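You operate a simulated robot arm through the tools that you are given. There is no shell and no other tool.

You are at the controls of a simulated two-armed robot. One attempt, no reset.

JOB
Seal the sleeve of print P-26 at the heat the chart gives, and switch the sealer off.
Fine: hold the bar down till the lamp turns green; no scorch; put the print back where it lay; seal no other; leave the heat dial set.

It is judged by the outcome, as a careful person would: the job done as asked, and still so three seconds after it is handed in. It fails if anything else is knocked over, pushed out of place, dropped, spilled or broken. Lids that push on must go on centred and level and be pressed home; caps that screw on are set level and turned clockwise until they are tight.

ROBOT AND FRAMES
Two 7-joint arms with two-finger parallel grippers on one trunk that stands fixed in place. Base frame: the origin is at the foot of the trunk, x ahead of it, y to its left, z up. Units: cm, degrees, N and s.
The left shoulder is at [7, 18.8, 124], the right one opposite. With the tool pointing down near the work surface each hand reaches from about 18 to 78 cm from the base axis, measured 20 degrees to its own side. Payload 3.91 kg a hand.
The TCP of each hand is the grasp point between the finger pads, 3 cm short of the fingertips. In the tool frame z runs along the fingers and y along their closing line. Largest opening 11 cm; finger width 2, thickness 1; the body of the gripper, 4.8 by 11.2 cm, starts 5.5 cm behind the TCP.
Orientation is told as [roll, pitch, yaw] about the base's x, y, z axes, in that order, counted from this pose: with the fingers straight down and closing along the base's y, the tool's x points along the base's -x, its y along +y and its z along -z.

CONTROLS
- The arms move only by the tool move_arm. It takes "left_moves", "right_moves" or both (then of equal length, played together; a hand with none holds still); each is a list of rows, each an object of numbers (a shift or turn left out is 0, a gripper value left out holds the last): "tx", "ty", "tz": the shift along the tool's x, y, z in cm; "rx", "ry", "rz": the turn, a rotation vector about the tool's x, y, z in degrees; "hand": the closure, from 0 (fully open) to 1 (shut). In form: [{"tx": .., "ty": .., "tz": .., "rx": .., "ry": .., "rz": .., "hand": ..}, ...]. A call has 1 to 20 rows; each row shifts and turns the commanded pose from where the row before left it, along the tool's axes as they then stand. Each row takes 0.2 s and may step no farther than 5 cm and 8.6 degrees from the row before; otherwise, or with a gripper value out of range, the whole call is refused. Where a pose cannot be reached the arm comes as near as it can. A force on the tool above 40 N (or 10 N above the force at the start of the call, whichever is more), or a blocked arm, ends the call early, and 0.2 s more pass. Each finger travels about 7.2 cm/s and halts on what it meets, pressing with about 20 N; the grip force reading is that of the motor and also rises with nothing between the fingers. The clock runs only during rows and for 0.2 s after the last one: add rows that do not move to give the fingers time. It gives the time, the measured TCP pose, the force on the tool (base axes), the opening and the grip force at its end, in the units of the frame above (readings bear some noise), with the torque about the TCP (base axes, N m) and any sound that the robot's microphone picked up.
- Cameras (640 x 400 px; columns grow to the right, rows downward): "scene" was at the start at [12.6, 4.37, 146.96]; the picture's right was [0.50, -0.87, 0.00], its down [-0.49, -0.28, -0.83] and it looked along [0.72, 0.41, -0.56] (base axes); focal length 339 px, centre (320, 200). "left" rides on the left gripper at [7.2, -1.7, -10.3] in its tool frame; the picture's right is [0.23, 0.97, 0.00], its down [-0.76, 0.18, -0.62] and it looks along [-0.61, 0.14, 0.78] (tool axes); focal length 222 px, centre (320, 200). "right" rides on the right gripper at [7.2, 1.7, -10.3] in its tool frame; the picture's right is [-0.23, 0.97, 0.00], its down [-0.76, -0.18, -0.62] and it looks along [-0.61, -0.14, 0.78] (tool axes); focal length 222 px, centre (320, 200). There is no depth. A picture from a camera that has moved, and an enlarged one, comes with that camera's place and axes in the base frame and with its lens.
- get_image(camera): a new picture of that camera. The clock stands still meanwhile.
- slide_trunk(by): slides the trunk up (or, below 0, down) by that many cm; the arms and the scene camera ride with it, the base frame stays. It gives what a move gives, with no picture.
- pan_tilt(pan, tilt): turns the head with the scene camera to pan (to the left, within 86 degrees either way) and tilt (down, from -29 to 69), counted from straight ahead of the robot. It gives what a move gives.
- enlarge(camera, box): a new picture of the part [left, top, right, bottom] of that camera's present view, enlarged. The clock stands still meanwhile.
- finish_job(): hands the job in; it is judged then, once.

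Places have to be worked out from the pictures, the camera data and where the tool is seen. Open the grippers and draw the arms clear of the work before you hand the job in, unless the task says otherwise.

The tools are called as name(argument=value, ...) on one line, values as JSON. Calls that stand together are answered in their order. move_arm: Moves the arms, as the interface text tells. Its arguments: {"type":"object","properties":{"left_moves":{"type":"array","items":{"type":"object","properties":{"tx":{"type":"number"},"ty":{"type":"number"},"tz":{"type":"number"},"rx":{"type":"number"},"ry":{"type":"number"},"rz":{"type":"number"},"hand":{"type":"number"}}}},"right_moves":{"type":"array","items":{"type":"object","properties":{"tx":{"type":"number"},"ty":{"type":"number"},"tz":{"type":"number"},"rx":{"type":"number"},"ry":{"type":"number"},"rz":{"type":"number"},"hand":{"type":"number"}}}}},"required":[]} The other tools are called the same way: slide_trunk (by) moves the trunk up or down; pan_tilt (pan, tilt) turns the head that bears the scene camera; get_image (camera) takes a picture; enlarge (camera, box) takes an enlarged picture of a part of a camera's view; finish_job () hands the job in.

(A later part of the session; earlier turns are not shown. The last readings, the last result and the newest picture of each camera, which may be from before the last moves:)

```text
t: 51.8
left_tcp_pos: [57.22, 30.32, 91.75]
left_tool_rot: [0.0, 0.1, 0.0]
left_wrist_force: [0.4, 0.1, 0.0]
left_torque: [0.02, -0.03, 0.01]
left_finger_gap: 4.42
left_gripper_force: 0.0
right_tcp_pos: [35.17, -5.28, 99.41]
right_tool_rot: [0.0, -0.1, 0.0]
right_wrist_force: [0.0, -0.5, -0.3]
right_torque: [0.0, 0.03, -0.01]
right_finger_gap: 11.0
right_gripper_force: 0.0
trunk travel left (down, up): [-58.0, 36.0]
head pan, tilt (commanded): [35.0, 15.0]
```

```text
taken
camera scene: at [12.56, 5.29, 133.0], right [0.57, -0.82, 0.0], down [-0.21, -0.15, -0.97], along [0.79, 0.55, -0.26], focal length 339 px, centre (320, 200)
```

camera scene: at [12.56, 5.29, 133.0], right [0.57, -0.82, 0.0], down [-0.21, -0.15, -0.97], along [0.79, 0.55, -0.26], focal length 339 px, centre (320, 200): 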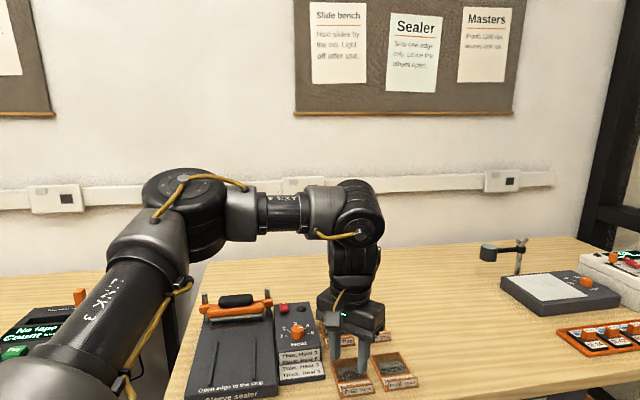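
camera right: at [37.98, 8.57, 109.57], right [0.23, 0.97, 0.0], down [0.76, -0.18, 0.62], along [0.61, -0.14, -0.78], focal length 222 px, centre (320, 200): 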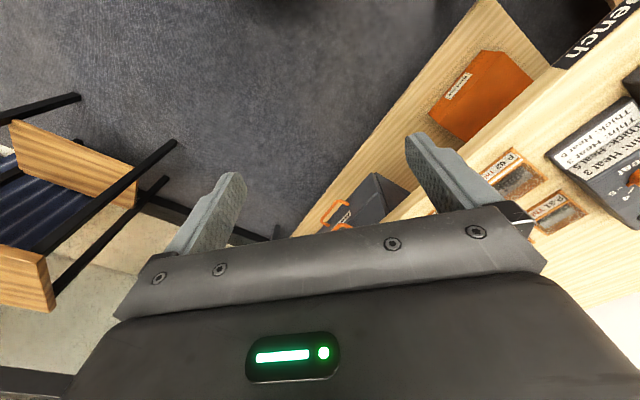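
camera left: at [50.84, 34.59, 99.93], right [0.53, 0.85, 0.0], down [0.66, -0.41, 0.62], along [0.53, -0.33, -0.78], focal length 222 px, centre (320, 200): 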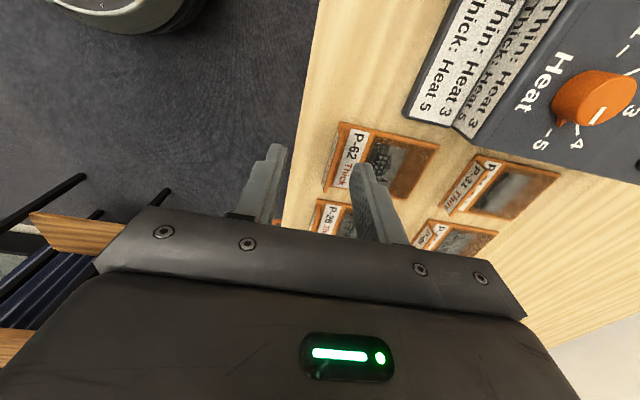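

The elbow stays high and out to the left, which limits forward-right reach; leaning the hand so the wrist sits to the left (tilting the fingers toward bench right, about the closing axis) should solve it. I back up, lower the trunk 6 cm, then set yaw −45° with a 20° lean.

move_arm(left_moves=[{"tx": 3, "ty": 1, "tz": -3}, {"tx": 1, "ty": 1, "tz": -3}, {"rz": 7.5}, {"rz": 7.5}, {"rz": 7.5}, {"rz": 7.5}, {"rz": 7.5}, {"rz": 7.5}, {"ry": -7}, {"ry": -7}, {"ry": -6}, {}])

slide_trunk(by=-6)

```text
t: 54.4
left_tcp_pos: [53.2, 32.47, 97.85]
left_tool_rot: [-0.2, -19.9, -45.0]
left_wrist_force: [0.3, -0.1, 0.6]
left_torque: [0.01, 0.02, 0.03]
left_finger_gap: 4.41
left_gripper_force: 0.0
right_tcp_pos: [35.11, -5.16, 99.36]
right_tool_rot: [0.0, 0.0, 0.1]
right_wrist_force: [0.8, 0.4, -0.6]
right_torque: [0.03, -0.03, 0.02]
right_finger_gap: 11.03
right_gripper_force: 0.0
trunk travel left (down, up): [-58.0, 36.0]
head pan, tilt (commanded): [35.0, 15.0]
```

```text
t: 55.4
left_tcp_pos: [53.08, 32.51, 91.78]
left_tool_rot: [0.0, -20.0, -45.0]
left_wrist_force: [0.1, -0.3, 0.1]
left_torque: [0.01, 0.02, -0.01]
left_finger_gap: 4.41
left_gripper_force: 0.0
right_tcp_pos: [35.05, -5.04, 93.39]
right_tool_rot: [-0.1, 0.0, 0.0]
right_wrist_force: [0.0, -0.5, -0.1]
right_torque: [-0.03, -0.02, 0.0]
right_finger_gap: 11.03
right_gripper_force: 0.0
trunk travel left (down, up): [-52.0, 42.0]
head pan, tilt (commanded): [35.0, 15.0]
```

Orientation set and all within reach. I move toward the tab with tips ending around z 86.

move_arm(left_moves=[{"tx": -3.165, "ty": 0.84, "tz": 1.95}, {"tx": -3.165, "ty": 0.84, "tz": 1.95}, {"tx": -3.165, "ty": 0.84, "tz": 1.95}, {"tx": -3.165, "ty": 0.84, "tz": 1.95}, {}])

get_image(camera="left")

pan_tilt(pan=25, tilt=28)

get_image(camera="scene")

```text
t: 56.6
left_tcp_pos: [64.84, 25.16, 88.77]
left_tool_rot: [0.1, -20.1, -45.0]
left_wrist_force: [-0.3, 0.4, -1.3]
left_torque: [0.03, 0.01, 0.03]
left_finger_gap: 4.4
left_gripper_force: 0.0
left hand out of reach, approached as far as the arm can: row 4
right_tcp_pos: [35.11, -5.08, 93.45]
right_tool_rot: [0.1, 0.0, 0.0]
right_wrist_force: [-1.0, -0.2, 0.7]
right_torque: [0.05, -0.02, -0.04]
right_finger_gap: 11.01
right_gripper_force: 0.0
trunk travel left (down, up): [-52.0, 42.0]
head pan, tilt (commanded): [35.0, 15.0]
```

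```text
taken
camera left: at [56.14, 31.53, 95.93], right [0.54, 0.84, -0.08], down [0.48, -0.23, 0.85], along [0.69, -0.49, -0.52], focal length 222 px, centre (320, 200)
```

left: 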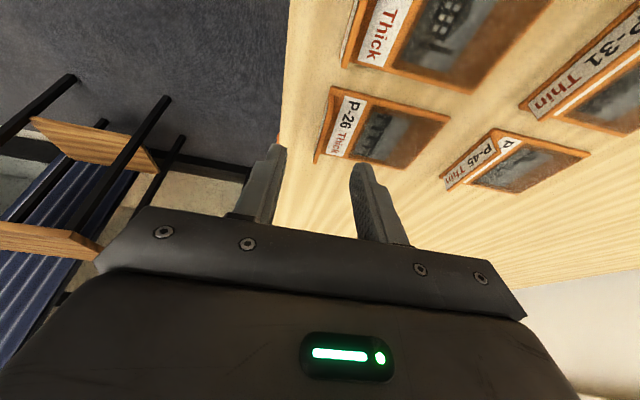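

```text
t: 57.4
left_tcp_pos: [64.77, 25.13, 88.71]
left_tool_rot: [0.0, -20.2, -44.9]
left_wrist_force: [0.1, -0.5, 0.2]
left_torque: [-0.01, -0.02, -0.01]
left_finger_gap: 4.42
left_gripper_force: 0.0
right_tcp_pos: [35.16, -5.09, 93.34]
right_tool_rot: [0.0, 0.0, 0.1]
right_wrist_force: [-0.2, -0.4, 0.4]
right_torque: [-0.03, 0.0, 0.0]
right_finger_gap: 10.99
right_gripper_force: 0.0
trunk travel left (down, up): [-52.0, 42.0]
head pan, tilt (commanded): [25.0, 28.0]
```

```text
taken
camera scene: at [13.17, 3.8, 124.91], right [0.42, -0.91, 0.0], down [-0.43, -0.2, -0.88], along [0.8, 0.37, -0.47], focal length 339 px, centre (320, 200)
```

scene: 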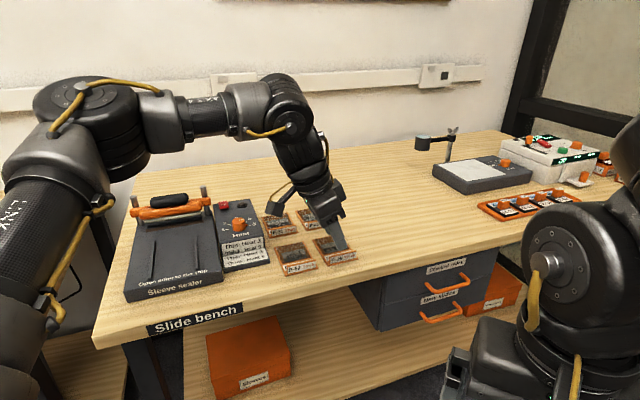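

Still 1 cm short, so I lean further to 30° and look again at the tab from the hand camera.

move_arm(left_moves=[{"ry": -5}, {"ry": -5}, {}])

enlarge(camera="left", box=[240, 60, 400, 200])

enlarge(camera="scene", box=[260, 200, 370, 280])

```text
t: 58.2
left_tcp_pos: [64.87, 25.15, 88.85]
left_tool_rot: [-0.1, -30.0, -45.1]
left_wrist_force: [0.0, -0.1, 0.3]
left_torque: [0.0, -0.01, 0.0]
left_finger_gap: 4.4
left_gripper_force: 0.0
right_tcp_pos: [35.23, -5.01, 93.24]
right_tool_rot: [0.0, 0.0, -0.1]
right_wrist_force: [0.2, -0.4, -0.1]
right_torque: [0.02, 0.03, 0.03]
right_finger_gap: 10.99
right_gripper_force: 0.1
trunk travel left (down, up): [-52.0, 42.0]
head pan, tilt (commanded): [25.0, 28.0]
```

```text
2.86 times, centred on (320, 130) of left
camera zoom: at [55.43, 32.3, 94.02], right [0.55, 0.83, -0.12], down [0.37, -0.12, 0.92], along [0.75, -0.55, -0.37], focal length 635 px, centre (320, 400)
```

zoom: 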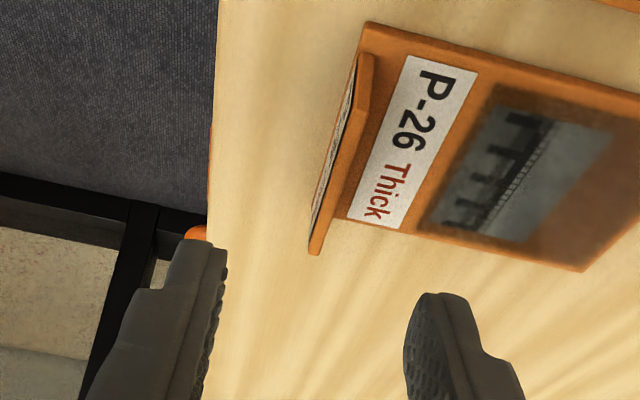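

```text
5.00 times, centred on (315, 240) of scene
camera zoom: at [13.19, 3.74, 124.91], right [0.42, -0.91, 0.0], down [-0.43, -0.2, -0.88], along [0.8, 0.37, -0.47], focal length 1697 px, centre (345, 0)
```

zoom: 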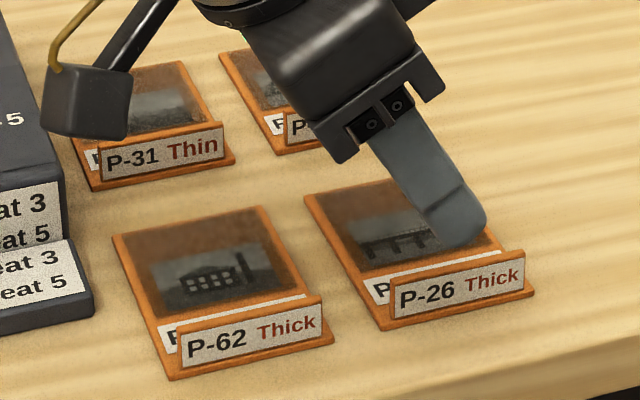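

From this close view the tab lies centred between the fingers across its thickness. I move 0.9 cm toward bench right and down 3.4 cm, to just above the tab, and look again.

move_arm(left_moves=[{"tx": 0.45, "tz": 1.7}, {"tx": 0.45, "tz": 1.7}, {}])

enlarge(camera="left", box=[240, 60, 400, 200])

enlarge(camera="scene", box=[300, 210, 380, 280])

```text
t: 59.0
left_tcp_pos: [65.43, 24.65, 85.23]
left_tool_rot: [-0.1, -30.1, -45.0]
left_wrist_force: [-0.6, 0.3, 0.3]
left_torque: [-0.02, 0.0, 0.0]
left_finger_gap: 4.4
left_gripper_force: 0.1
right_tcp_pos: [35.17, -4.99, 93.4]
right_tool_rot: [0.1, 0.0, 0.0]
right_wrist_force: [-0.7, 0.1, -1.2]
right_torque: [0.01, -0.03, 0.0]
right_finger_gap: 11.0
right_gripper_force: 0.1
trunk travel left (down, up): [-52.0, 42.0]
head pan, tilt (commanded): [25.0, 28.0]
```

```text
2.86 times, centred on (320, 130) of left
camera zoom: at [56.01, 31.67, 90.57], right [0.55, 0.83, -0.11], down [0.37, -0.12, 0.92], along [0.75, -0.55, -0.37], focal length 635 px, centre (320, 400)
```

zoom: 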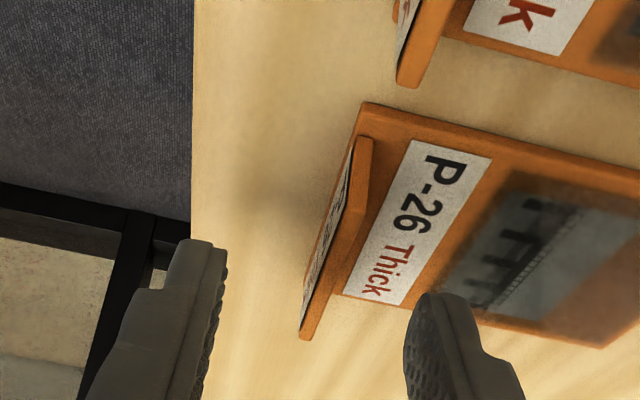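

```text
5.71 times, centred on (340, 245) of scene
camera zoom: at [13.15, 3.79, 124.91], right [0.42, -0.91, 0.0], down [-0.43, -0.2, -0.88], along [0.8, 0.37, -0.47], focal length 1939 px, centre (206, -57)
```

zoom: 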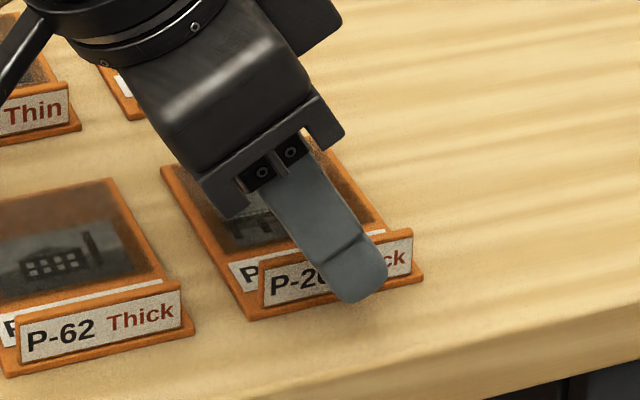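

The label edge shows the print's yaw equals the hand's. Heights look about 0.8 cm higher than first reckoned, so I descend gently in small steps watching the force.

move_arm(left_moves=[{"tx": 0.15, "ty": -0.12, "tz": 0.26}, {"tx": 0.15, "tz": 0.26}, {"tx": 0.1, "tz": 0.173}])

enlarge(camera="scene", box=[310, 220, 370, 275])

enlarge(camera="left", box=[260, 80, 380, 200])

```text
t: 59.8
left_tcp_pos: [65.31, 24.45, 84.6]
left_tool_rot: [-0.1, -30.0, -45.1]
left_wrist_force: [0.8, 0.2, 0.4]
left_torque: [-0.01, -0.02, 0.03]
left_finger_gap: 4.4
left_gripper_force: 0.1
right_tcp_pos: [35.1, -5.19, 93.36]
right_tool_rot: [0.0, 0.1, -0.2]
right_wrist_force: [0.5, 0.6, -0.1]
right_torque: [0.02, 0.0, 0.02]
right_finger_gap: 11.0
right_gripper_force: 0.2
trunk travel left (down, up): [-52.0, 42.0]
head pan, tilt (commanded): [25.0, 28.0]
```

```text
7.27 times, centred on (340, 248) of scene
camera zoom: at [13.17, 3.78, 124.91], right [0.42, -0.91, 0.0], down [-0.43, -0.2, -0.88], along [0.8, 0.37, -0.47], focal length 2468 px, centre (174, -146)
```

zoom: 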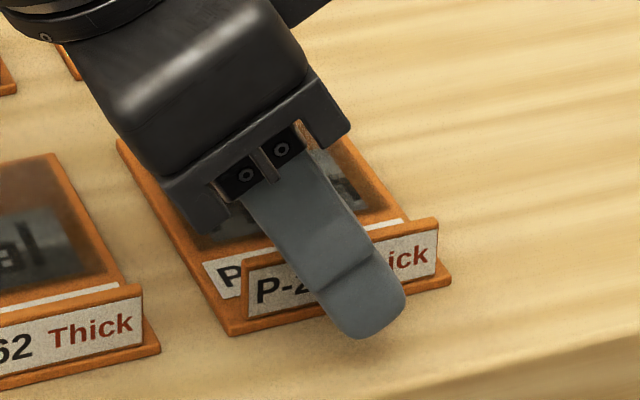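

```text
3.33 times, centred on (320, 140) of left
camera zoom: at [55.9, 31.61, 89.79], right [0.55, 0.83, -0.12], down [0.37, -0.12, 0.92], along [0.75, -0.55, -0.37], focal length 740 px, centre (320, 400)
```

zoom: 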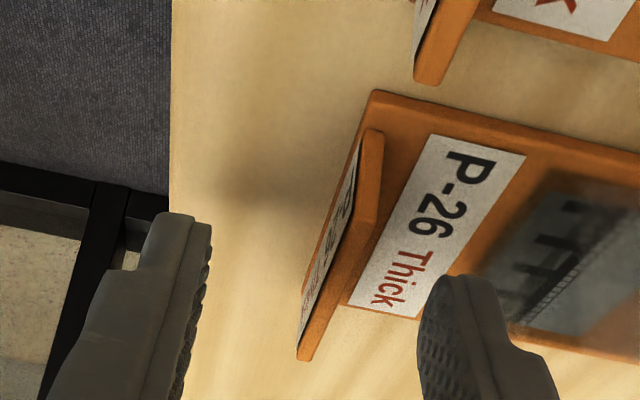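

No contact at a tip corner height about 81.5. I continue 0.6 cm in small steps.

move_arm(left_moves=[{"tx": 0.1, "tz": 0.173}, {"tx": 0.1, "tz": 0.173}, {"tx": 0.1, "tz": 0.173}])

enlarge(camera="left", box=[260, 80, 380, 200])

```text
t: 60.6
left_tcp_pos: [65.31, 24.58, 84.04]
left_tool_rot: [-0.1, -30.0, -45.0]
left_wrist_force: [0.1, -0.4, -0.4]
left_torque: [0.02, -0.03, 0.0]
left_finger_gap: 4.4
left_gripper_force: 0.0
right_tcp_pos: [35.14, -5.0, 93.41]
right_tool_rot: [0.0, 0.0, 0.0]
right_wrist_force: [-0.9, -0.2, -0.6]
right_torque: [-0.01, 0.0, 0.01]
right_finger_gap: 10.99
right_gripper_force: 0.1
trunk travel left (down, up): [-52.0, 42.0]
head pan, tilt (commanded): [25.0, 28.0]
```

```text
3.33 times, centred on (320, 140) of left
camera zoom: at [55.92, 31.64, 89.21], right [0.55, 0.83, -0.11], down [0.37, -0.12, 0.92], along [0.75, -0.55, -0.37], focal length 740 px, centre (320, 400)
```

zoom: 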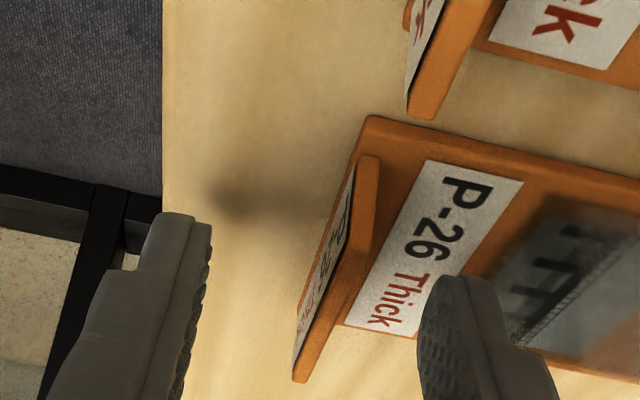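

The lowest fingertip is about z 81.3 with no contact and the tab rises well between the fingers. I shift 0.3 toward the front to centre on the tab and close in steps.

move_arm(left_moves=[{"ty": -0.3}, {"hand": 0.7}, {"hand": 0.8}, {"hand": 0.88}, {}])

enlarge(camera="left", box=[260, 80, 380, 200])

enlarge(camera="scene", box=[310, 220, 370, 275])

```text
t: 61.8
left_tcp_pos: [65.1, 24.37, 83.9]
left_tool_rot: [-0.1, -30.1, -45.0]
left_wrist_force: [-0.7, 0.0, -0.6]
left_torque: [0.0, -0.02, -0.04]
left_finger_gap: 1.31
left_gripper_force: 0.1
right_tcp_pos: [35.21, -4.99, 93.57]
right_tool_rot: [0.0, 0.0, -0.1]
right_wrist_force: [0.6, 0.0, -0.9]
right_torque: [0.0, 0.01, 0.0]
right_finger_gap: 11.01
right_gripper_force: 0.0
trunk travel left (down, up): [-52.0, 42.0]
head pan, tilt (commanded): [25.0, 28.0]
```

```text
3.33 times, centred on (320, 140) of left
camera zoom: at [55.7, 31.42, 89.21], right [0.55, 0.83, -0.12], down [0.37, -0.12, 0.92], along [0.75, -0.55, -0.37], focal length 740 px, centre (320, 400)
```

zoom: 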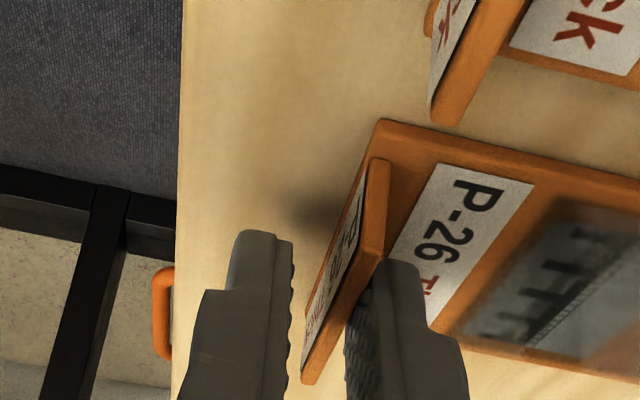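

```text
7.27 times, centred on (340, 248) of scene
camera zoom: at [13.17, 3.78, 124.91], right [0.42, -0.91, 0.0], down [-0.43, -0.2, -0.88], along [0.8, 0.37, -0.47], focal length 2468 px, centre (174, -146)
```

zoom: 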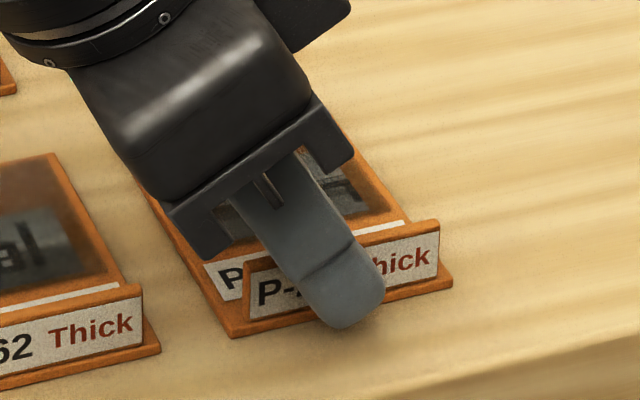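

The tab is between the pads. I close fully to grip it.

move_arm(left_moves=[{"hand": 0.94}, {"hand": 1.0}, {}, {}])

enlarge(camera="left", box=[260, 80, 380, 200])

enlarge(camera="scene", box=[310, 220, 370, 275])

```text
t: 62.8
left_tcp_pos: [65.13, 24.26, 84.05]
left_tool_rot: [-0.1, -30.0, -45.1]
left_wrist_force: [-0.3, 0.0, 0.1]
left_torque: [-0.01, -0.01, 0.03]
left_finger_gap: 0.29
left_gripper_force: 20.6
right_tcp_pos: [35.15, -5.04, 93.42]
right_tool_rot: [-0.1, 0.0, 0.0]
right_wrist_force: [0.3, 0.3, 0.0]
right_torque: [-0.01, 0.01, -0.01]
right_finger_gap: 11.0
right_gripper_force: 0.0
trunk travel left (down, up): [-52.0, 42.0]
head pan, tilt (commanded): [25.0, 28.0]
```

```text
3.33 times, centred on (320, 140) of left
camera zoom: at [55.7, 31.42, 89.21], right [0.55, 0.83, -0.12], down [0.37, -0.12, 0.92], along [0.75, -0.55, -0.37], focal length 740 px, centre (320, 400)
```

zoom: 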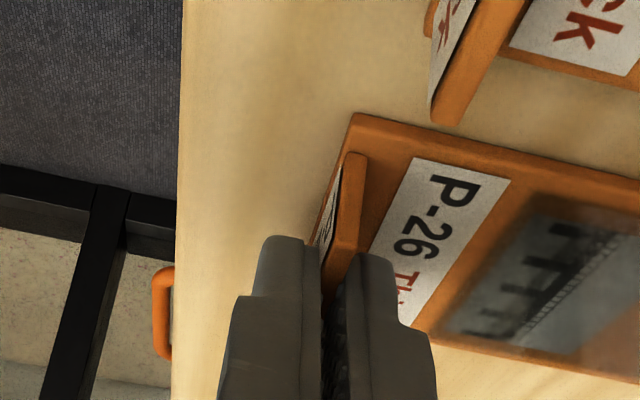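

```text
7.27 times, centred on (340, 248) of scene
camera zoom: at [13.17, 3.78, 124.91], right [0.42, -0.91, 0.0], down [-0.43, -0.2, -0.88], along [0.8, 0.37, -0.47], focal length 2468 px, centre (174, -146)
```

zoom: 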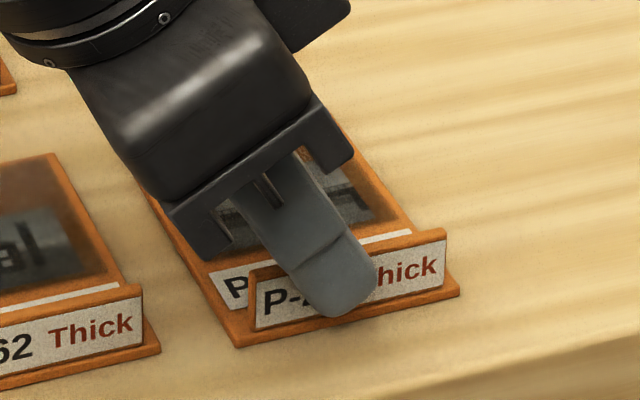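

The tab is gripped (gap 0.29, about 20 N). The print was nudged roughly 0.5 cm toward the bench front on closing, which I'll correct when putting it back. I lift gently 3 cm and check.

move_arm(left_moves=[{"tx": -0.25, "tz": -0.433}, {"tx": -0.25, "tz": -0.433}, {"tx": -0.5, "tz": -0.866}, {"tx": -0.5, "tz": -0.866}, {}])

enlarge(camera="scene", box=[270, 190, 380, 275])

get_image(camera="left")

```text
t: 64.0
left_tcp_pos: [65.1, 24.31, 86.94]
left_tool_rot: [-0.1, -30.0, -45.0]
left_wrist_force: [0.3, -0.2, 0.0]
left_torque: [0.0, -0.02, -0.01]
left_finger_gap: 0.28
left_gripper_force: 20.2
right_tcp_pos: [35.05, -5.08, 93.41]
right_tool_rot: [0.0, 0.0, 0.0]
right_wrist_force: [-0.1, -0.5, 0.1]
right_torque: [-0.03, -0.01, 0.0]
right_finger_gap: 10.99
right_gripper_force: 0.1
trunk travel left (down, up): [-52.0, 42.0]
head pan, tilt (commanded): [25.0, 28.0]
```

```text
4.71 times, centred on (325, 232) of scene
camera zoom: at [13.19, 3.8, 124.9], right [0.42, -0.91, 0.0], down [-0.43, -0.2, -0.88], along [0.8, 0.37, -0.47], focal length 1597 px, centre (296, 47)
```

zoom: 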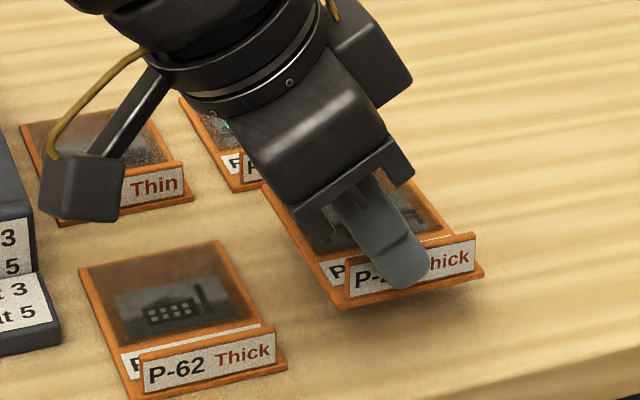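

```text
taken
camera left: at [55.71, 31.45, 92.22], right [0.55, 0.83, -0.12], down [0.37, -0.12, 0.92], along [0.75, -0.55, -0.37], focal length 222 px, centre (320, 200)
```

left: 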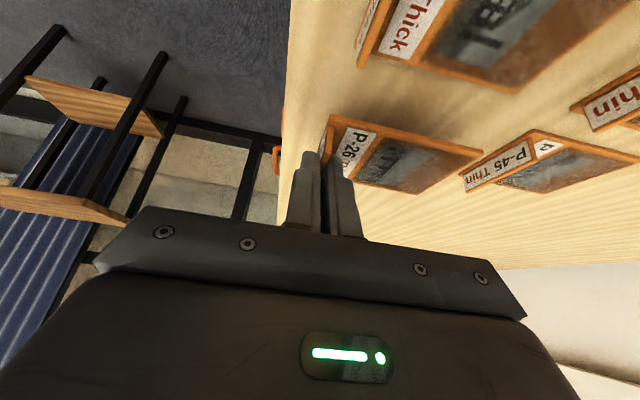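

The print hangs level in the grip, and the nudge was about 0.5 cm toward the bench front. I raise the trunk 8 cm to lift it well clear, then carry it across to in front of the sealer.

slide_trunk(by=8)

move_arm(left_moves=[{"tx": 2.34, "ty": 0.6, "tz": -1.35}, {"tx": 2.34, "ty": 0.6, "tz": -1.35}, {"tx": 2.34, "ty": 0.6, "tz": -1.35}, {"tx": 2.34, "ty": 0.6, "tz": -1.35}, {"tx": 2.34, "ty": 0.6, "tz": -1.35}, {"tx": 2.34, "ty": 0.6, "tz": -1.35}, {}])

get_image(camera="scene")

```text
t: 65.2
left_tcp_pos: [65.06, 24.38, 94.83]
left_tool_rot: [-0.1, -30.0, -45.0]
left_wrist_force: [-0.1, -0.6, -0.4]
left_torque: [0.03, 0.02, 0.0]
left_finger_gap: 0.27
left_gripper_force: 20.6
right_tcp_pos: [35.19, -5.04, 101.28]
right_tool_rot: [0.0, 0.0, 0.1]
right_wrist_force: [0.0, 0.8, -0.5]
right_torque: [0.02, 0.03, 0.02]
right_finger_gap: 11.0
right_gripper_force: 0.1
trunk travel left (down, up): [-60.0, 34.0]
head pan, tilt (commanded): [25.0, 28.0]
```

```text
t: 66.8
left_tcp_pos: [56.26, 38.36, 94.88]
left_tool_rot: [-0.2, -29.8, -45.0]
left_wrist_force: [-0.7, -0.2, 0.0]
left_torque: [0.05, 0.03, 0.02]
left_finger_gap: 0.28
left_gripper_force: 19.4
right_tcp_pos: [35.16, -5.11, 101.36]
right_tool_rot: [0.1, 0.1, 0.0]
right_wrist_force: [0.9, 0.1, 0.5]
right_torque: [0.01, 0.01, -0.01]
right_finger_gap: 11.0
right_gripper_force: 0.0
trunk travel left (down, up): [-60.0, 34.0]
head pan, tilt (commanded): [25.0, 28.0]
```

```text
taken
camera scene: at [13.24, 3.72, 132.9], right [0.42, -0.91, 0.0], down [-0.43, -0.2, -0.88], along [0.8, 0.37, -0.47], focal length 339 px, centre (320, 200)
```

scene: 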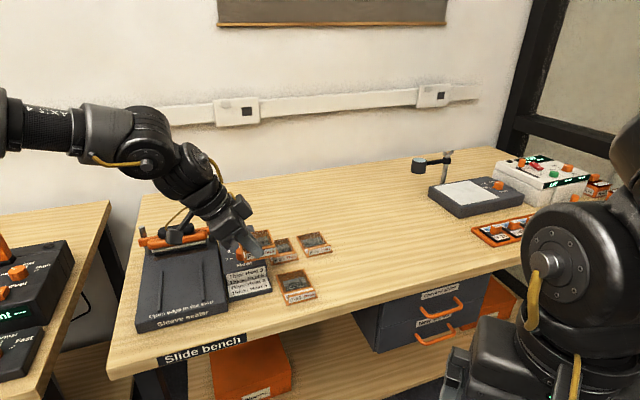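

The carry is going well. I continue to over the bed in front of the bar and turn the head toward the sealer.

move_arm(left_moves=[{"tx": 2.34, "ty": 1.0, "tz": -1.35}, {"tx": 2.34, "ty": 1.0, "tz": -1.35}, {"tx": 2.34, "ty": 1.0, "tz": -1.35}, {"tx": 2.34, "ty": 1.0, "tz": -1.35}, {"tx": 2.34, "ty": 1.0, "tz": -1.35}, {"tx": 2.34, "ty": 1.0, "tz": -1.35}, {}])

pan_tilt(pan=40, tilt=28)

get_image(camera="scene")

get_image(camera="left")

```text
t: 68.3
left_tcp_pos: [48.97, 54.04, 94.89]
left_tool_rot: [0.0, -30.0, -45.0]
left_wrist_force: [0.4, -0.3, -0.5]
left_torque: [0.0, 0.02, 0.04]
left_finger_gap: 0.26
left_gripper_force: 19.7
right_tcp_pos: [35.19, -5.09, 101.4]
right_tool_rot: [0.0, -0.1, -0.1]
right_wrist_force: [-0.1, -0.4, 0.0]
right_torque: [0.02, -0.02, 0.01]
right_finger_gap: 10.97
right_gripper_force: 0.0
trunk travel left (down, up): [-60.0, 34.0]
head pan, tilt (commanded): [25.0, 28.0]
```

```text
t: 69.1
left_tcp_pos: [48.99, 53.98, 94.89]
left_tool_rot: [-0.1, -30.0, -45.0]
left_wrist_force: [0.8, -0.2, -0.9]
left_torque: [0.0, 0.01, -0.02]
left_finger_gap: 0.29
left_gripper_force: 20.1
right_tcp_pos: [35.03, -5.02, 101.34]
right_tool_rot: [0.0, 0.0, 0.0]
right_wrist_force: [1.8, 0.1, -0.2]
right_torque: [0.0, 0.03, -0.02]
right_finger_gap: 10.98
right_gripper_force: 0.0
trunk travel left (down, up): [-60.0, 34.0]
head pan, tilt (commanded): [40.0, 28.0]
```

```text
taken
camera scene: at [11.88, 5.82, 132.91], right [0.64, -0.77, 0.0], down [-0.36, -0.3, -0.88], along [0.68, 0.57, -0.47], focal length 339 px, centre (320, 200)
```

scene: 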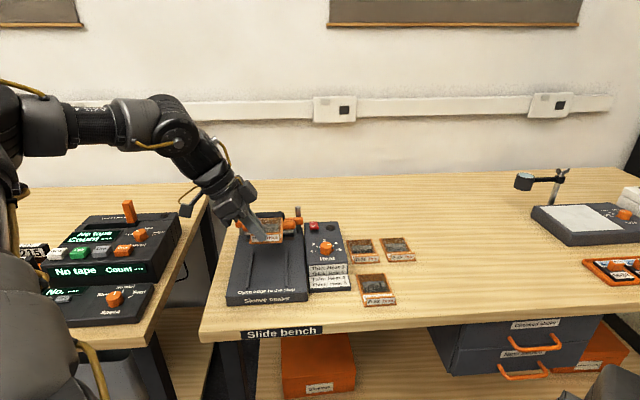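

```text
taken
camera left: at [39.6, 61.13, 100.13], right [0.55, 0.83, -0.12], down [0.37, -0.12, 0.92], along [0.75, -0.55, -0.37], focal length 222 px, centre (320, 200)
```

left: 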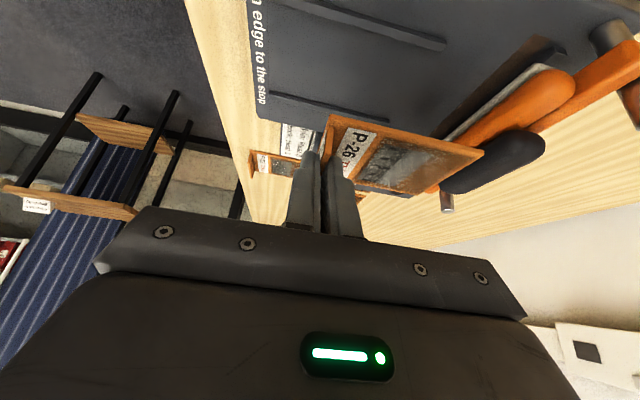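

The print is above the bed now. I enlarge both views to gauge alignment with the ribs, bar and stop.

enlarge(camera="scene", box=[210, 190, 350, 310])

enlarge(camera="left", box=[240, 0, 640, 230])

```text
3.33 times, centred on (280, 250) of scene
camera zoom: at [11.88, 5.82, 132.91], right [0.64, -0.77, 0.0], down [-0.36, -0.3, -0.88], along [0.68, 0.57, -0.47], focal length 1131 px, centre (453, 33)
```

zoom: 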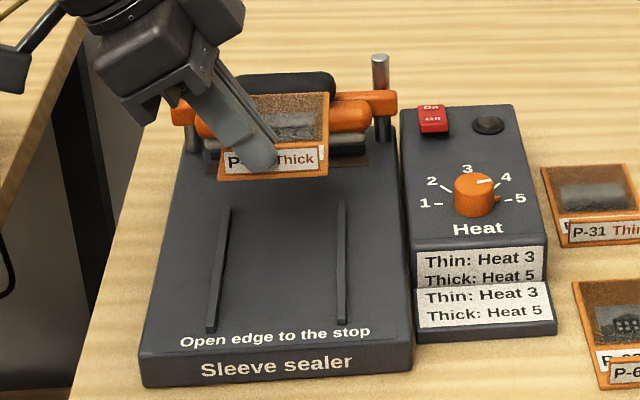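

```text
1.60 times, centred on (440, 115) of left
camera zoom: at [39.6, 61.13, 100.13], right [0.55, 0.83, -0.12], down [0.37, -0.12, 0.92], along [0.75, -0.55, -0.37], focal length 355 px, centre (128, 336)
```

zoom: 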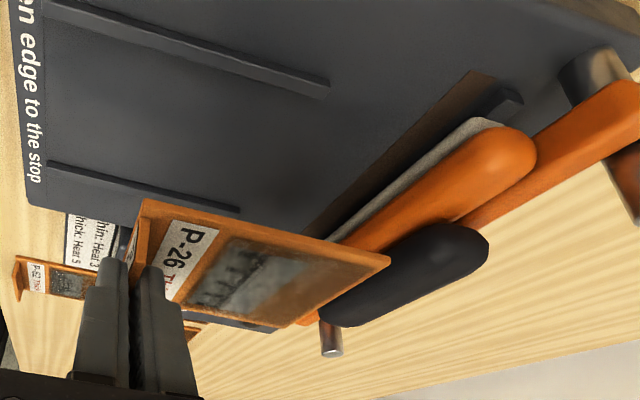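

The print is laterally centred on the bed to within about 0.1 cm (centre r ≈ −1.93 vs −2.0). I pull back 2.8 cm along the depth and lower to hover about 1 cm above the bed, then check again.

move_arm(left_moves=[{"ty": -2.8}, {"tx": 0.98, "tz": 1.7}, {"tx": 0.98, "tz": 1.7}, {"tx": 0.98, "tz": 1.7}, {}])

enlarge(camera="scene", box=[220, 210, 320, 310])

enlarge(camera="left", box=[240, 0, 640, 230])

```text
t: 70.3
left_tcp_pos: [47.03, 52.1, 88.96]
left_tool_rot: [0.0, -30.1, -45.0]
left_wrist_force: [-0.6, -0.5, 0.4]
left_torque: [0.0, -0.02, 0.01]
left_finger_gap: 0.29
left_gripper_force: 20.5
right_tcp_pos: [35.17, -5.13, 101.38]
right_tool_rot: [0.0, -0.1, 0.0]
right_wrist_force: [0.2, -0.2, 0.2]
right_torque: [0.02, 0.02, -0.01]
right_finger_gap: 11.02
right_gripper_force: 0.1
trunk travel left (down, up): [-60.0, 34.0]
head pan, tilt (commanded): [40.0, 28.0]
```

```text
4.00 times, centred on (270, 260) of scene
camera zoom: at [11.89, 5.79, 132.91], right [0.64, -0.77, 0.0], down [-0.36, -0.3, -0.88], along [0.68, 0.57, -0.47], focal length 1358 px, centre (520, -40)
```

zoom: 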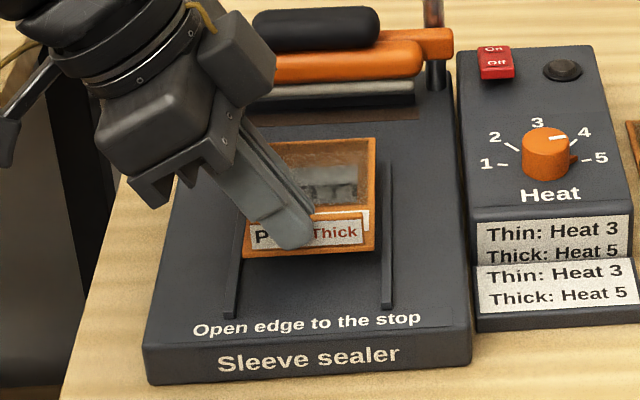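

```text
1.60 times, centred on (440, 115) of left
camera zoom: at [37.61, 59.22, 94.29], right [0.55, 0.83, -0.11], down [0.37, -0.12, 0.92], along [0.75, -0.55, -0.37], focal length 355 px, centre (128, 336)
```

zoom: 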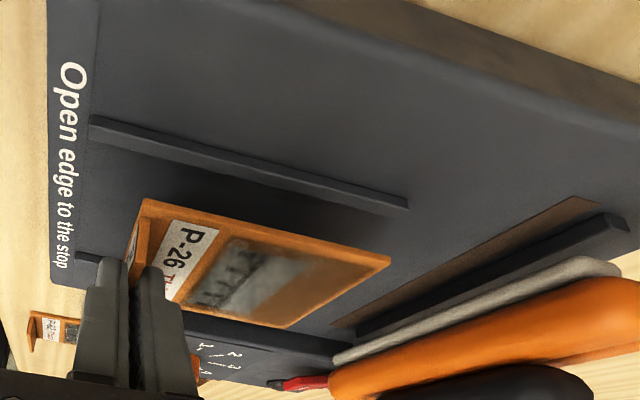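

Triangulating with the close hand camera: print spans r −5.54…1.44, exactly centred between ribs at −6.1 and 2.03, and it hovers about 2 cm above the bed. I lower it 1.5 cm in steps, then feel for the bed.

move_arm(left_moves=[{"tx": 0.25, "tz": 0.433}, {"tx": 0.25, "tz": 0.433}, {"tx": 0.25, "tz": 0.433}, {}])

enlarge(camera="scene", box=[220, 210, 320, 310])

enlarge(camera="left", box=[280, 60, 480, 220])

```text
t: 71.3
left_tcp_pos: [46.98, 52.07, 87.65]
left_tool_rot: [-0.1, -30.0, -45.0]
left_wrist_force: [-0.1, 0.2, -0.1]
left_torque: [-0.01, 0.02, 0.02]
left_finger_gap: 0.27
left_gripper_force: 20.5
right_tcp_pos: [35.12, -5.08, 101.3]
right_tool_rot: [0.0, 0.0, 0.0]
right_wrist_force: [-0.9, -0.6, -0.6]
right_torque: [-0.02, 0.03, -0.02]
right_finger_gap: 10.99
right_gripper_force: 0.0
trunk travel left (down, up): [-60.0, 34.0]
head pan, tilt (commanded): [40.0, 28.0]
```

```text
4.00 times, centred on (270, 260) of scene
camera zoom: at [11.88, 5.8, 132.91], right [0.64, -0.77, 0.0], down [-0.36, -0.3, -0.88], along [0.68, 0.57, -0.47], focal length 1358 px, centre (520, -40)
```

zoom: 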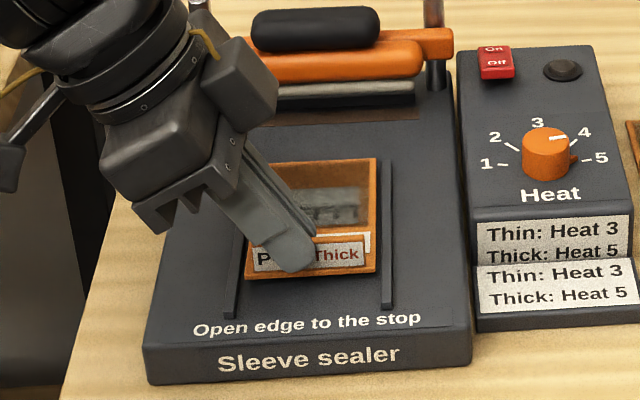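

```text
2.50 times, centred on (380, 140) of left
camera zoom: at [37.59, 59.22, 92.81], right [0.55, 0.83, -0.11], down [0.37, -0.12, 0.92], along [0.75, -0.55, -0.37], focal length 555 px, centre (170, 350)
```

zoom: 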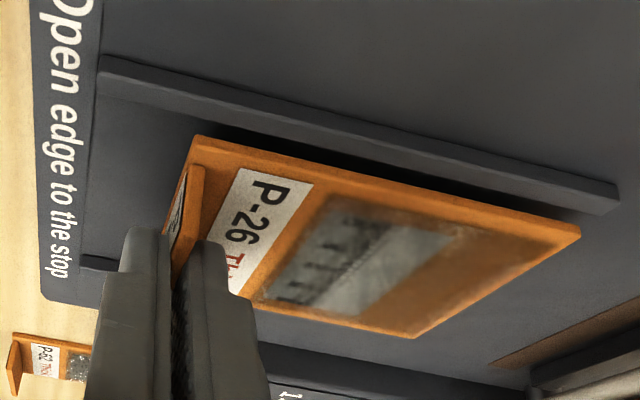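

The print is now low between the ribs. I lower in 0.15 cm steps to feel contact.

move_arm(left_moves=[{"tx": 0.075, "tz": 0.13}, {"tx": 0.075, "tz": 0.13}, {}])

enlarge(camera="left", box=[280, 60, 480, 220])

```text
t: 72.1
left_tcp_pos: [46.99, 52.12, 87.29]
left_tool_rot: [-0.1, -29.9, -45.0]
left_wrist_force: [-0.6, 0.5, -0.3]
left_torque: [0.0, 0.04, 0.02]
left_finger_gap: 0.24
left_gripper_force: 20.5
right_tcp_pos: [35.21, -5.18, 101.37]
right_tool_rot: [0.0, 0.0, 0.0]
right_wrist_force: [-0.1, -0.1, 0.8]
right_torque: [-0.02, 0.03, 0.0]
right_finger_gap: 11.0
right_gripper_force: 0.0
trunk travel left (down, up): [-60.0, 34.0]
head pan, tilt (commanded): [40.0, 28.0]
```

```text
2.50 times, centred on (380, 140) of left
camera zoom: at [37.58, 59.21, 92.53], right [0.55, 0.83, -0.12], down [0.37, -0.12, 0.92], along [0.75, -0.55, -0.37], focal length 555 px, centre (170, 350)
```

zoom: 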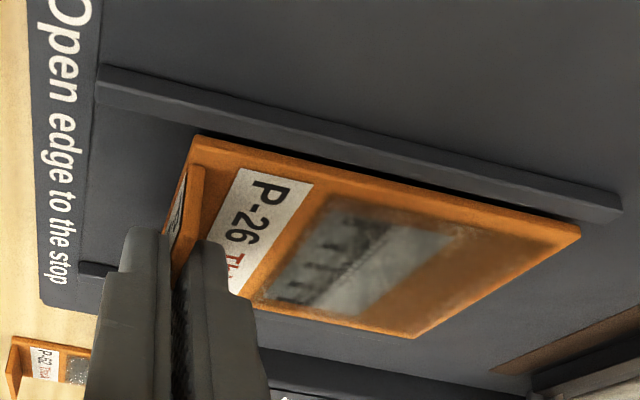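

No contact yet. I continue lowering by 0.15 cm steps.

move_arm(left_moves=[{"tx": 0.075, "tz": 0.13}, {"tx": 0.075, "tz": 0.13}, {}])

enlarge(camera="left", box=[280, 60, 480, 220])

```text
t: 72.9
left_tcp_pos: [46.97, 52.05, 86.96]
left_tool_rot: [-0.1, -30.0, -44.9]
left_wrist_force: [0.1, -0.1, -1.3]
left_torque: [-0.02, 0.01, -0.05]
left_finger_gap: 0.3
left_gripper_force: 20.0
right_tcp_pos: [35.16, -5.09, 101.5]
right_tool_rot: [0.1, 0.1, 0.0]
right_wrist_force: [0.4, 0.5, -0.2]
right_torque: [-0.01, -0.02, 0.0]
right_finger_gap: 11.0
right_gripper_force: 0.0
trunk travel left (down, up): [-60.0, 34.0]
head pan, tilt (commanded): [40.0, 28.0]
```

```text
2.50 times, centred on (380, 140) of left
camera zoom: at [37.57, 59.19, 92.23], right [0.55, 0.83, -0.12], down [0.37, -0.12, 0.92], along [0.75, -0.55, -0.37], focal length 555 px, centre (170, 350)
```

zoom: 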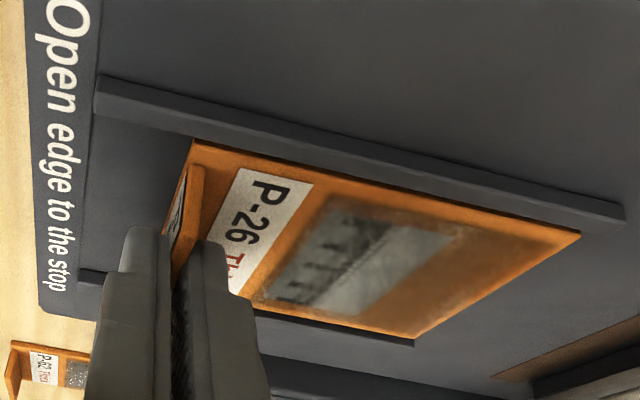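

The rib now begins to hide the print's edge, so it is between the ribs. I continue down.

move_arm(left_moves=[{"tx": 0.075, "tz": 0.13}, {"tx": 0.075, "tz": 0.13}, {}])

enlarge(camera="left", box=[280, 60, 480, 220])

```text
t: 73.7
left_tcp_pos: [47.0, 51.98, 86.9]
left_tool_rot: [0.1, -30.1, -45.1]
left_wrist_force: [1.4, 3.0, 14.4]
left_torque: [-0.04, -0.08, 0.05]
left_finger_gap: 0.29
left_gripper_force: 19.5
right_tcp_pos: [35.07, -5.08, 101.39]
right_tool_rot: [0.0, -0.1, 0.0]
right_wrist_force: [-0.1, 0.3, 0.7]
right_torque: [0.0, -0.04, -0.01]
right_finger_gap: 11.02
right_gripper_force: 0.1
trunk travel left (down, up): [-60.0, 34.0]
head pan, tilt (commanded): [40.0, 28.0]
```

```text
2.50 times, centred on (380, 140) of left
camera zoom: at [37.54, 59.13, 92.12], right [0.55, 0.83, -0.11], down [0.37, -0.12, 0.92], along [0.75, -0.55, -0.37], focal length 555 px, centre (170, 350)
```

zoom: 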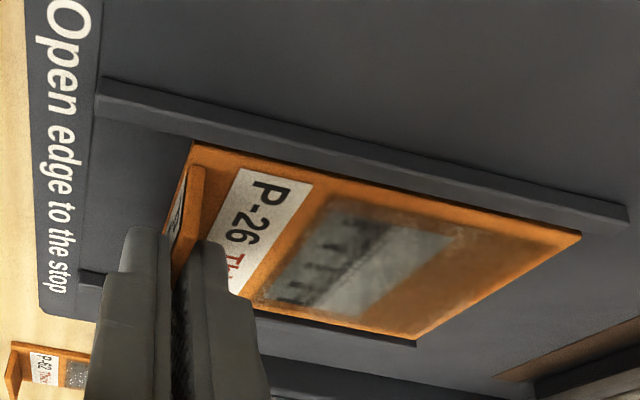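

Contact with the bed at TCP z ≈ 86.87 (14 N). I ease up 0.12 cm and slide the print toward the stop, first 4 cm.

move_arm(left_moves=[{"tx": -0.06, "tz": -0.11}, {"ty": 0.8}, {"ty": 0.8}, {"ty": 0.8}, {"ty": 0.8}, {"ty": 0.8}, {}])

enlarge(camera="left", box=[300, 40, 560, 220])

enlarge(camera="scene", box=[220, 200, 320, 300])

```text
t: 75.3
left_tcp_pos: [49.6, 54.9, 86.9]
left_tool_rot: [0.1, -30.0, -45.0]
left_wrist_force: [-2.0, -2.1, 9.6]
left_torque: [-0.14, -0.08, -0.07]
left_finger_gap: 0.29
left_gripper_force: 19.8
right_tcp_pos: [34.95, -5.21, 101.42]
right_tool_rot: [0.0, -0.1, 0.0]
right_wrist_force: [0.6, 0.2, -0.3]
right_torque: [0.03, -0.01, -0.02]
right_finger_gap: 11.01
right_gripper_force: 0.0
trunk travel left (down, up): [-60.0, 34.0]
head pan, tilt (commanded): [40.0, 28.0]
```

```text
2.22 times, centred on (430, 130) of left
camera zoom: at [40.33, 62.0, 92.14], right [0.55, 0.83, -0.11], down [0.37, -0.12, 0.92], along [0.75, -0.55, -0.37], focal length 494 px, centre (76, 356)
```

zoom: 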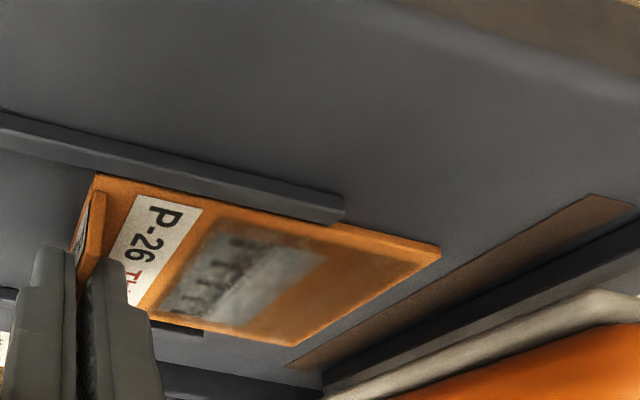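

```text
4.00 times, centred on (270, 250) of scene
camera zoom: at [11.76, 5.67, 132.93], right [0.64, -0.77, 0.0], down [-0.36, -0.3, -0.88], along [0.68, 0.57, -0.47], focal length 1358 px, centre (520, 0)
```

zoom: 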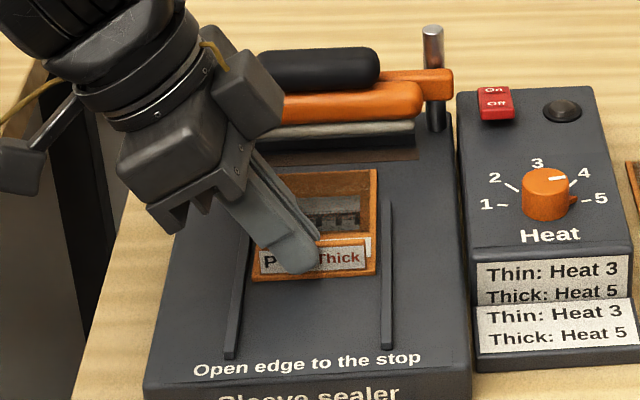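

Sliding well with about 10 N still pressing. I ease up 0.1 cm more and slide on in smaller steps toward the stop.

move_arm(left_moves=[{"tx": -0.05, "tz": -0.09}, {"ty": 0.5}, {"ty": 0.5}, {"ty": 0.5}, {"ty": 0.5}, {}])

enlarge(camera="left", box=[300, 40, 560, 220])

enlarge(camera="scene", box=[220, 200, 320, 300])

```text
t: 76.7
left_tcp_pos: [51.18, 56.26, 86.9]
left_tool_rot: [-0.1, -30.0, -45.0]
left_wrist_force: [-0.1, -0.2, 0.4]
left_torque: [0.01, 0.02, 0.01]
left_finger_gap: 0.26
left_gripper_force: 19.9
right_tcp_pos: [35.14, -5.15, 101.36]
right_tool_rot: [0.0, -0.1, 0.0]
right_wrist_force: [-0.3, -1.0, -0.4]
right_torque: [0.0, -0.01, -0.02]
right_finger_gap: 10.99
right_gripper_force: 0.0
trunk travel left (down, up): [-60.0, 34.0]
head pan, tilt (commanded): [40.0, 28.0]
```

```text
2.22 times, centred on (430, 130) of left
camera zoom: at [41.77, 63.47, 92.16], right [0.55, 0.83, -0.12], down [0.37, -0.12, 0.92], along [0.75, -0.55, -0.37], focal length 494 px, centre (76, 356)
```

zoom: 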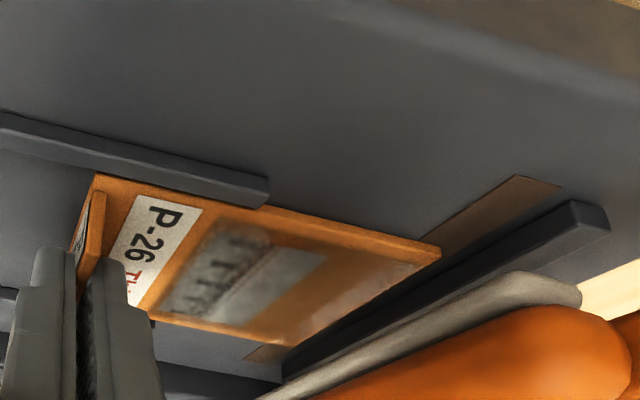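

```text
4.00 times, centred on (270, 250) of scene
camera zoom: at [11.87, 5.8, 132.91], right [0.64, -0.77, 0.0], down [-0.36, -0.3, -0.88], along [0.68, 0.57, -0.47], focal length 1358 px, centre (520, 0)
```

zoom: 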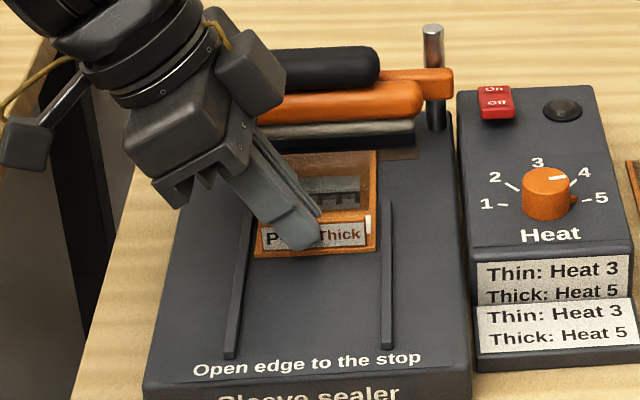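

The open edge is over the brown strip, with the black stop just behind. I continue 0.9 cm in 0.3 steps, watching for contact with the stop.

move_arm(left_moves=[{"ty": 0.3}, {"ty": 0.3}, {"ty": 0.3}, {}])

enlarge(camera="left", box=[380, 90, 520, 200])

```text
t: 77.7
left_tcp_pos: [51.82, 56.92, 86.9]
left_tool_rot: [-0.1, -30.0, -45.0]
left_wrist_force: [0.4, -0.3, 1.6]
left_torque: [0.02, 0.02, -0.02]
left_finger_gap: 0.29
left_gripper_force: 20.1
right_tcp_pos: [35.08, -5.03, 101.38]
right_tool_rot: [0.0, 0.0, 0.1]
right_wrist_force: [-0.7, -0.5, -0.3]
right_torque: [-0.01, 0.0, 0.02]
right_finger_gap: 10.98
right_gripper_force: 0.2
trunk travel left (down, up): [-60.0, 34.0]
head pan, tilt (commanded): [40.0, 28.0]
```

```text
3.64 times, centred on (450, 145) of left
camera zoom: at [42.43, 64.09, 92.16], right [0.55, 0.83, -0.11], down [0.37, -0.12, 0.92], along [0.75, -0.55, -0.37], focal length 808 px, centre (-153, 400)
```

zoom: 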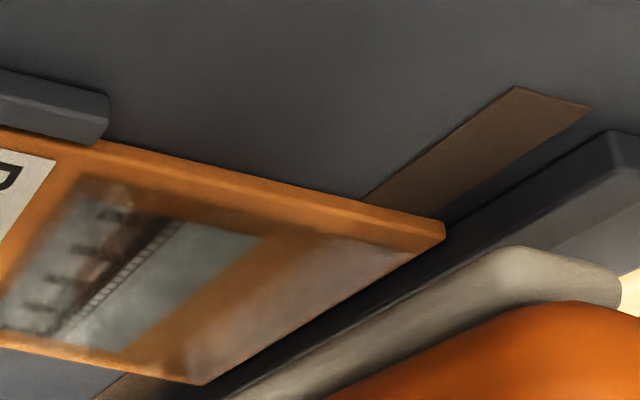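

The corner is nearly at the stop face but there's no contact force yet. I continue with 0.15 cm steps.

move_arm(left_moves=[{"ty": 0.15}, {"ty": 0.15}, {}])

enlarge(camera="left", box=[380, 90, 520, 200])

```text
t: 78.5
left_tcp_pos: [51.93, 57.08, 87.0]
left_tool_rot: [-0.1, -30.0, -45.0]
left_wrist_force: [-5.1, -5.8, 0.4]
left_torque: [-0.16, 0.12, -0.06]
left_finger_gap: 0.3
left_gripper_force: 20.4
right_tcp_pos: [35.13, -5.16, 101.57]
right_tool_rot: [0.0, 0.0, 0.0]
right_wrist_force: [0.7, 0.6, 0.4]
right_torque: [-0.02, 0.01, -0.03]
right_finger_gap: 11.0
right_gripper_force: 0.0
trunk travel left (down, up): [-60.0, 34.0]
head pan, tilt (commanded): [40.0, 28.0]
```

```text
3.64 times, centred on (450, 145) of left
camera zoom: at [42.56, 64.21, 92.21], right [0.55, 0.83, -0.12], down [0.37, -0.12, 0.92], along [0.75, -0.55, -0.37], focal length 808 px, centre (-153, 400)
```

zoom: 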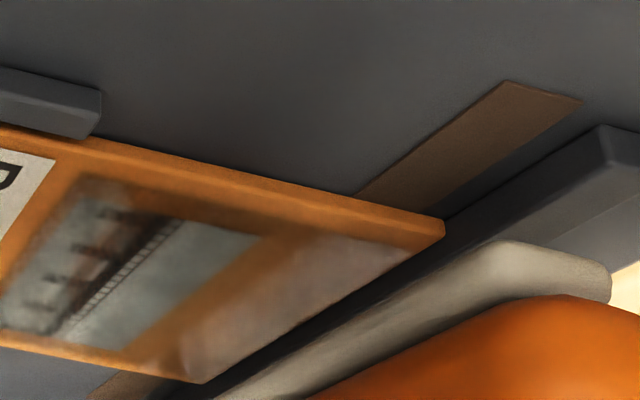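

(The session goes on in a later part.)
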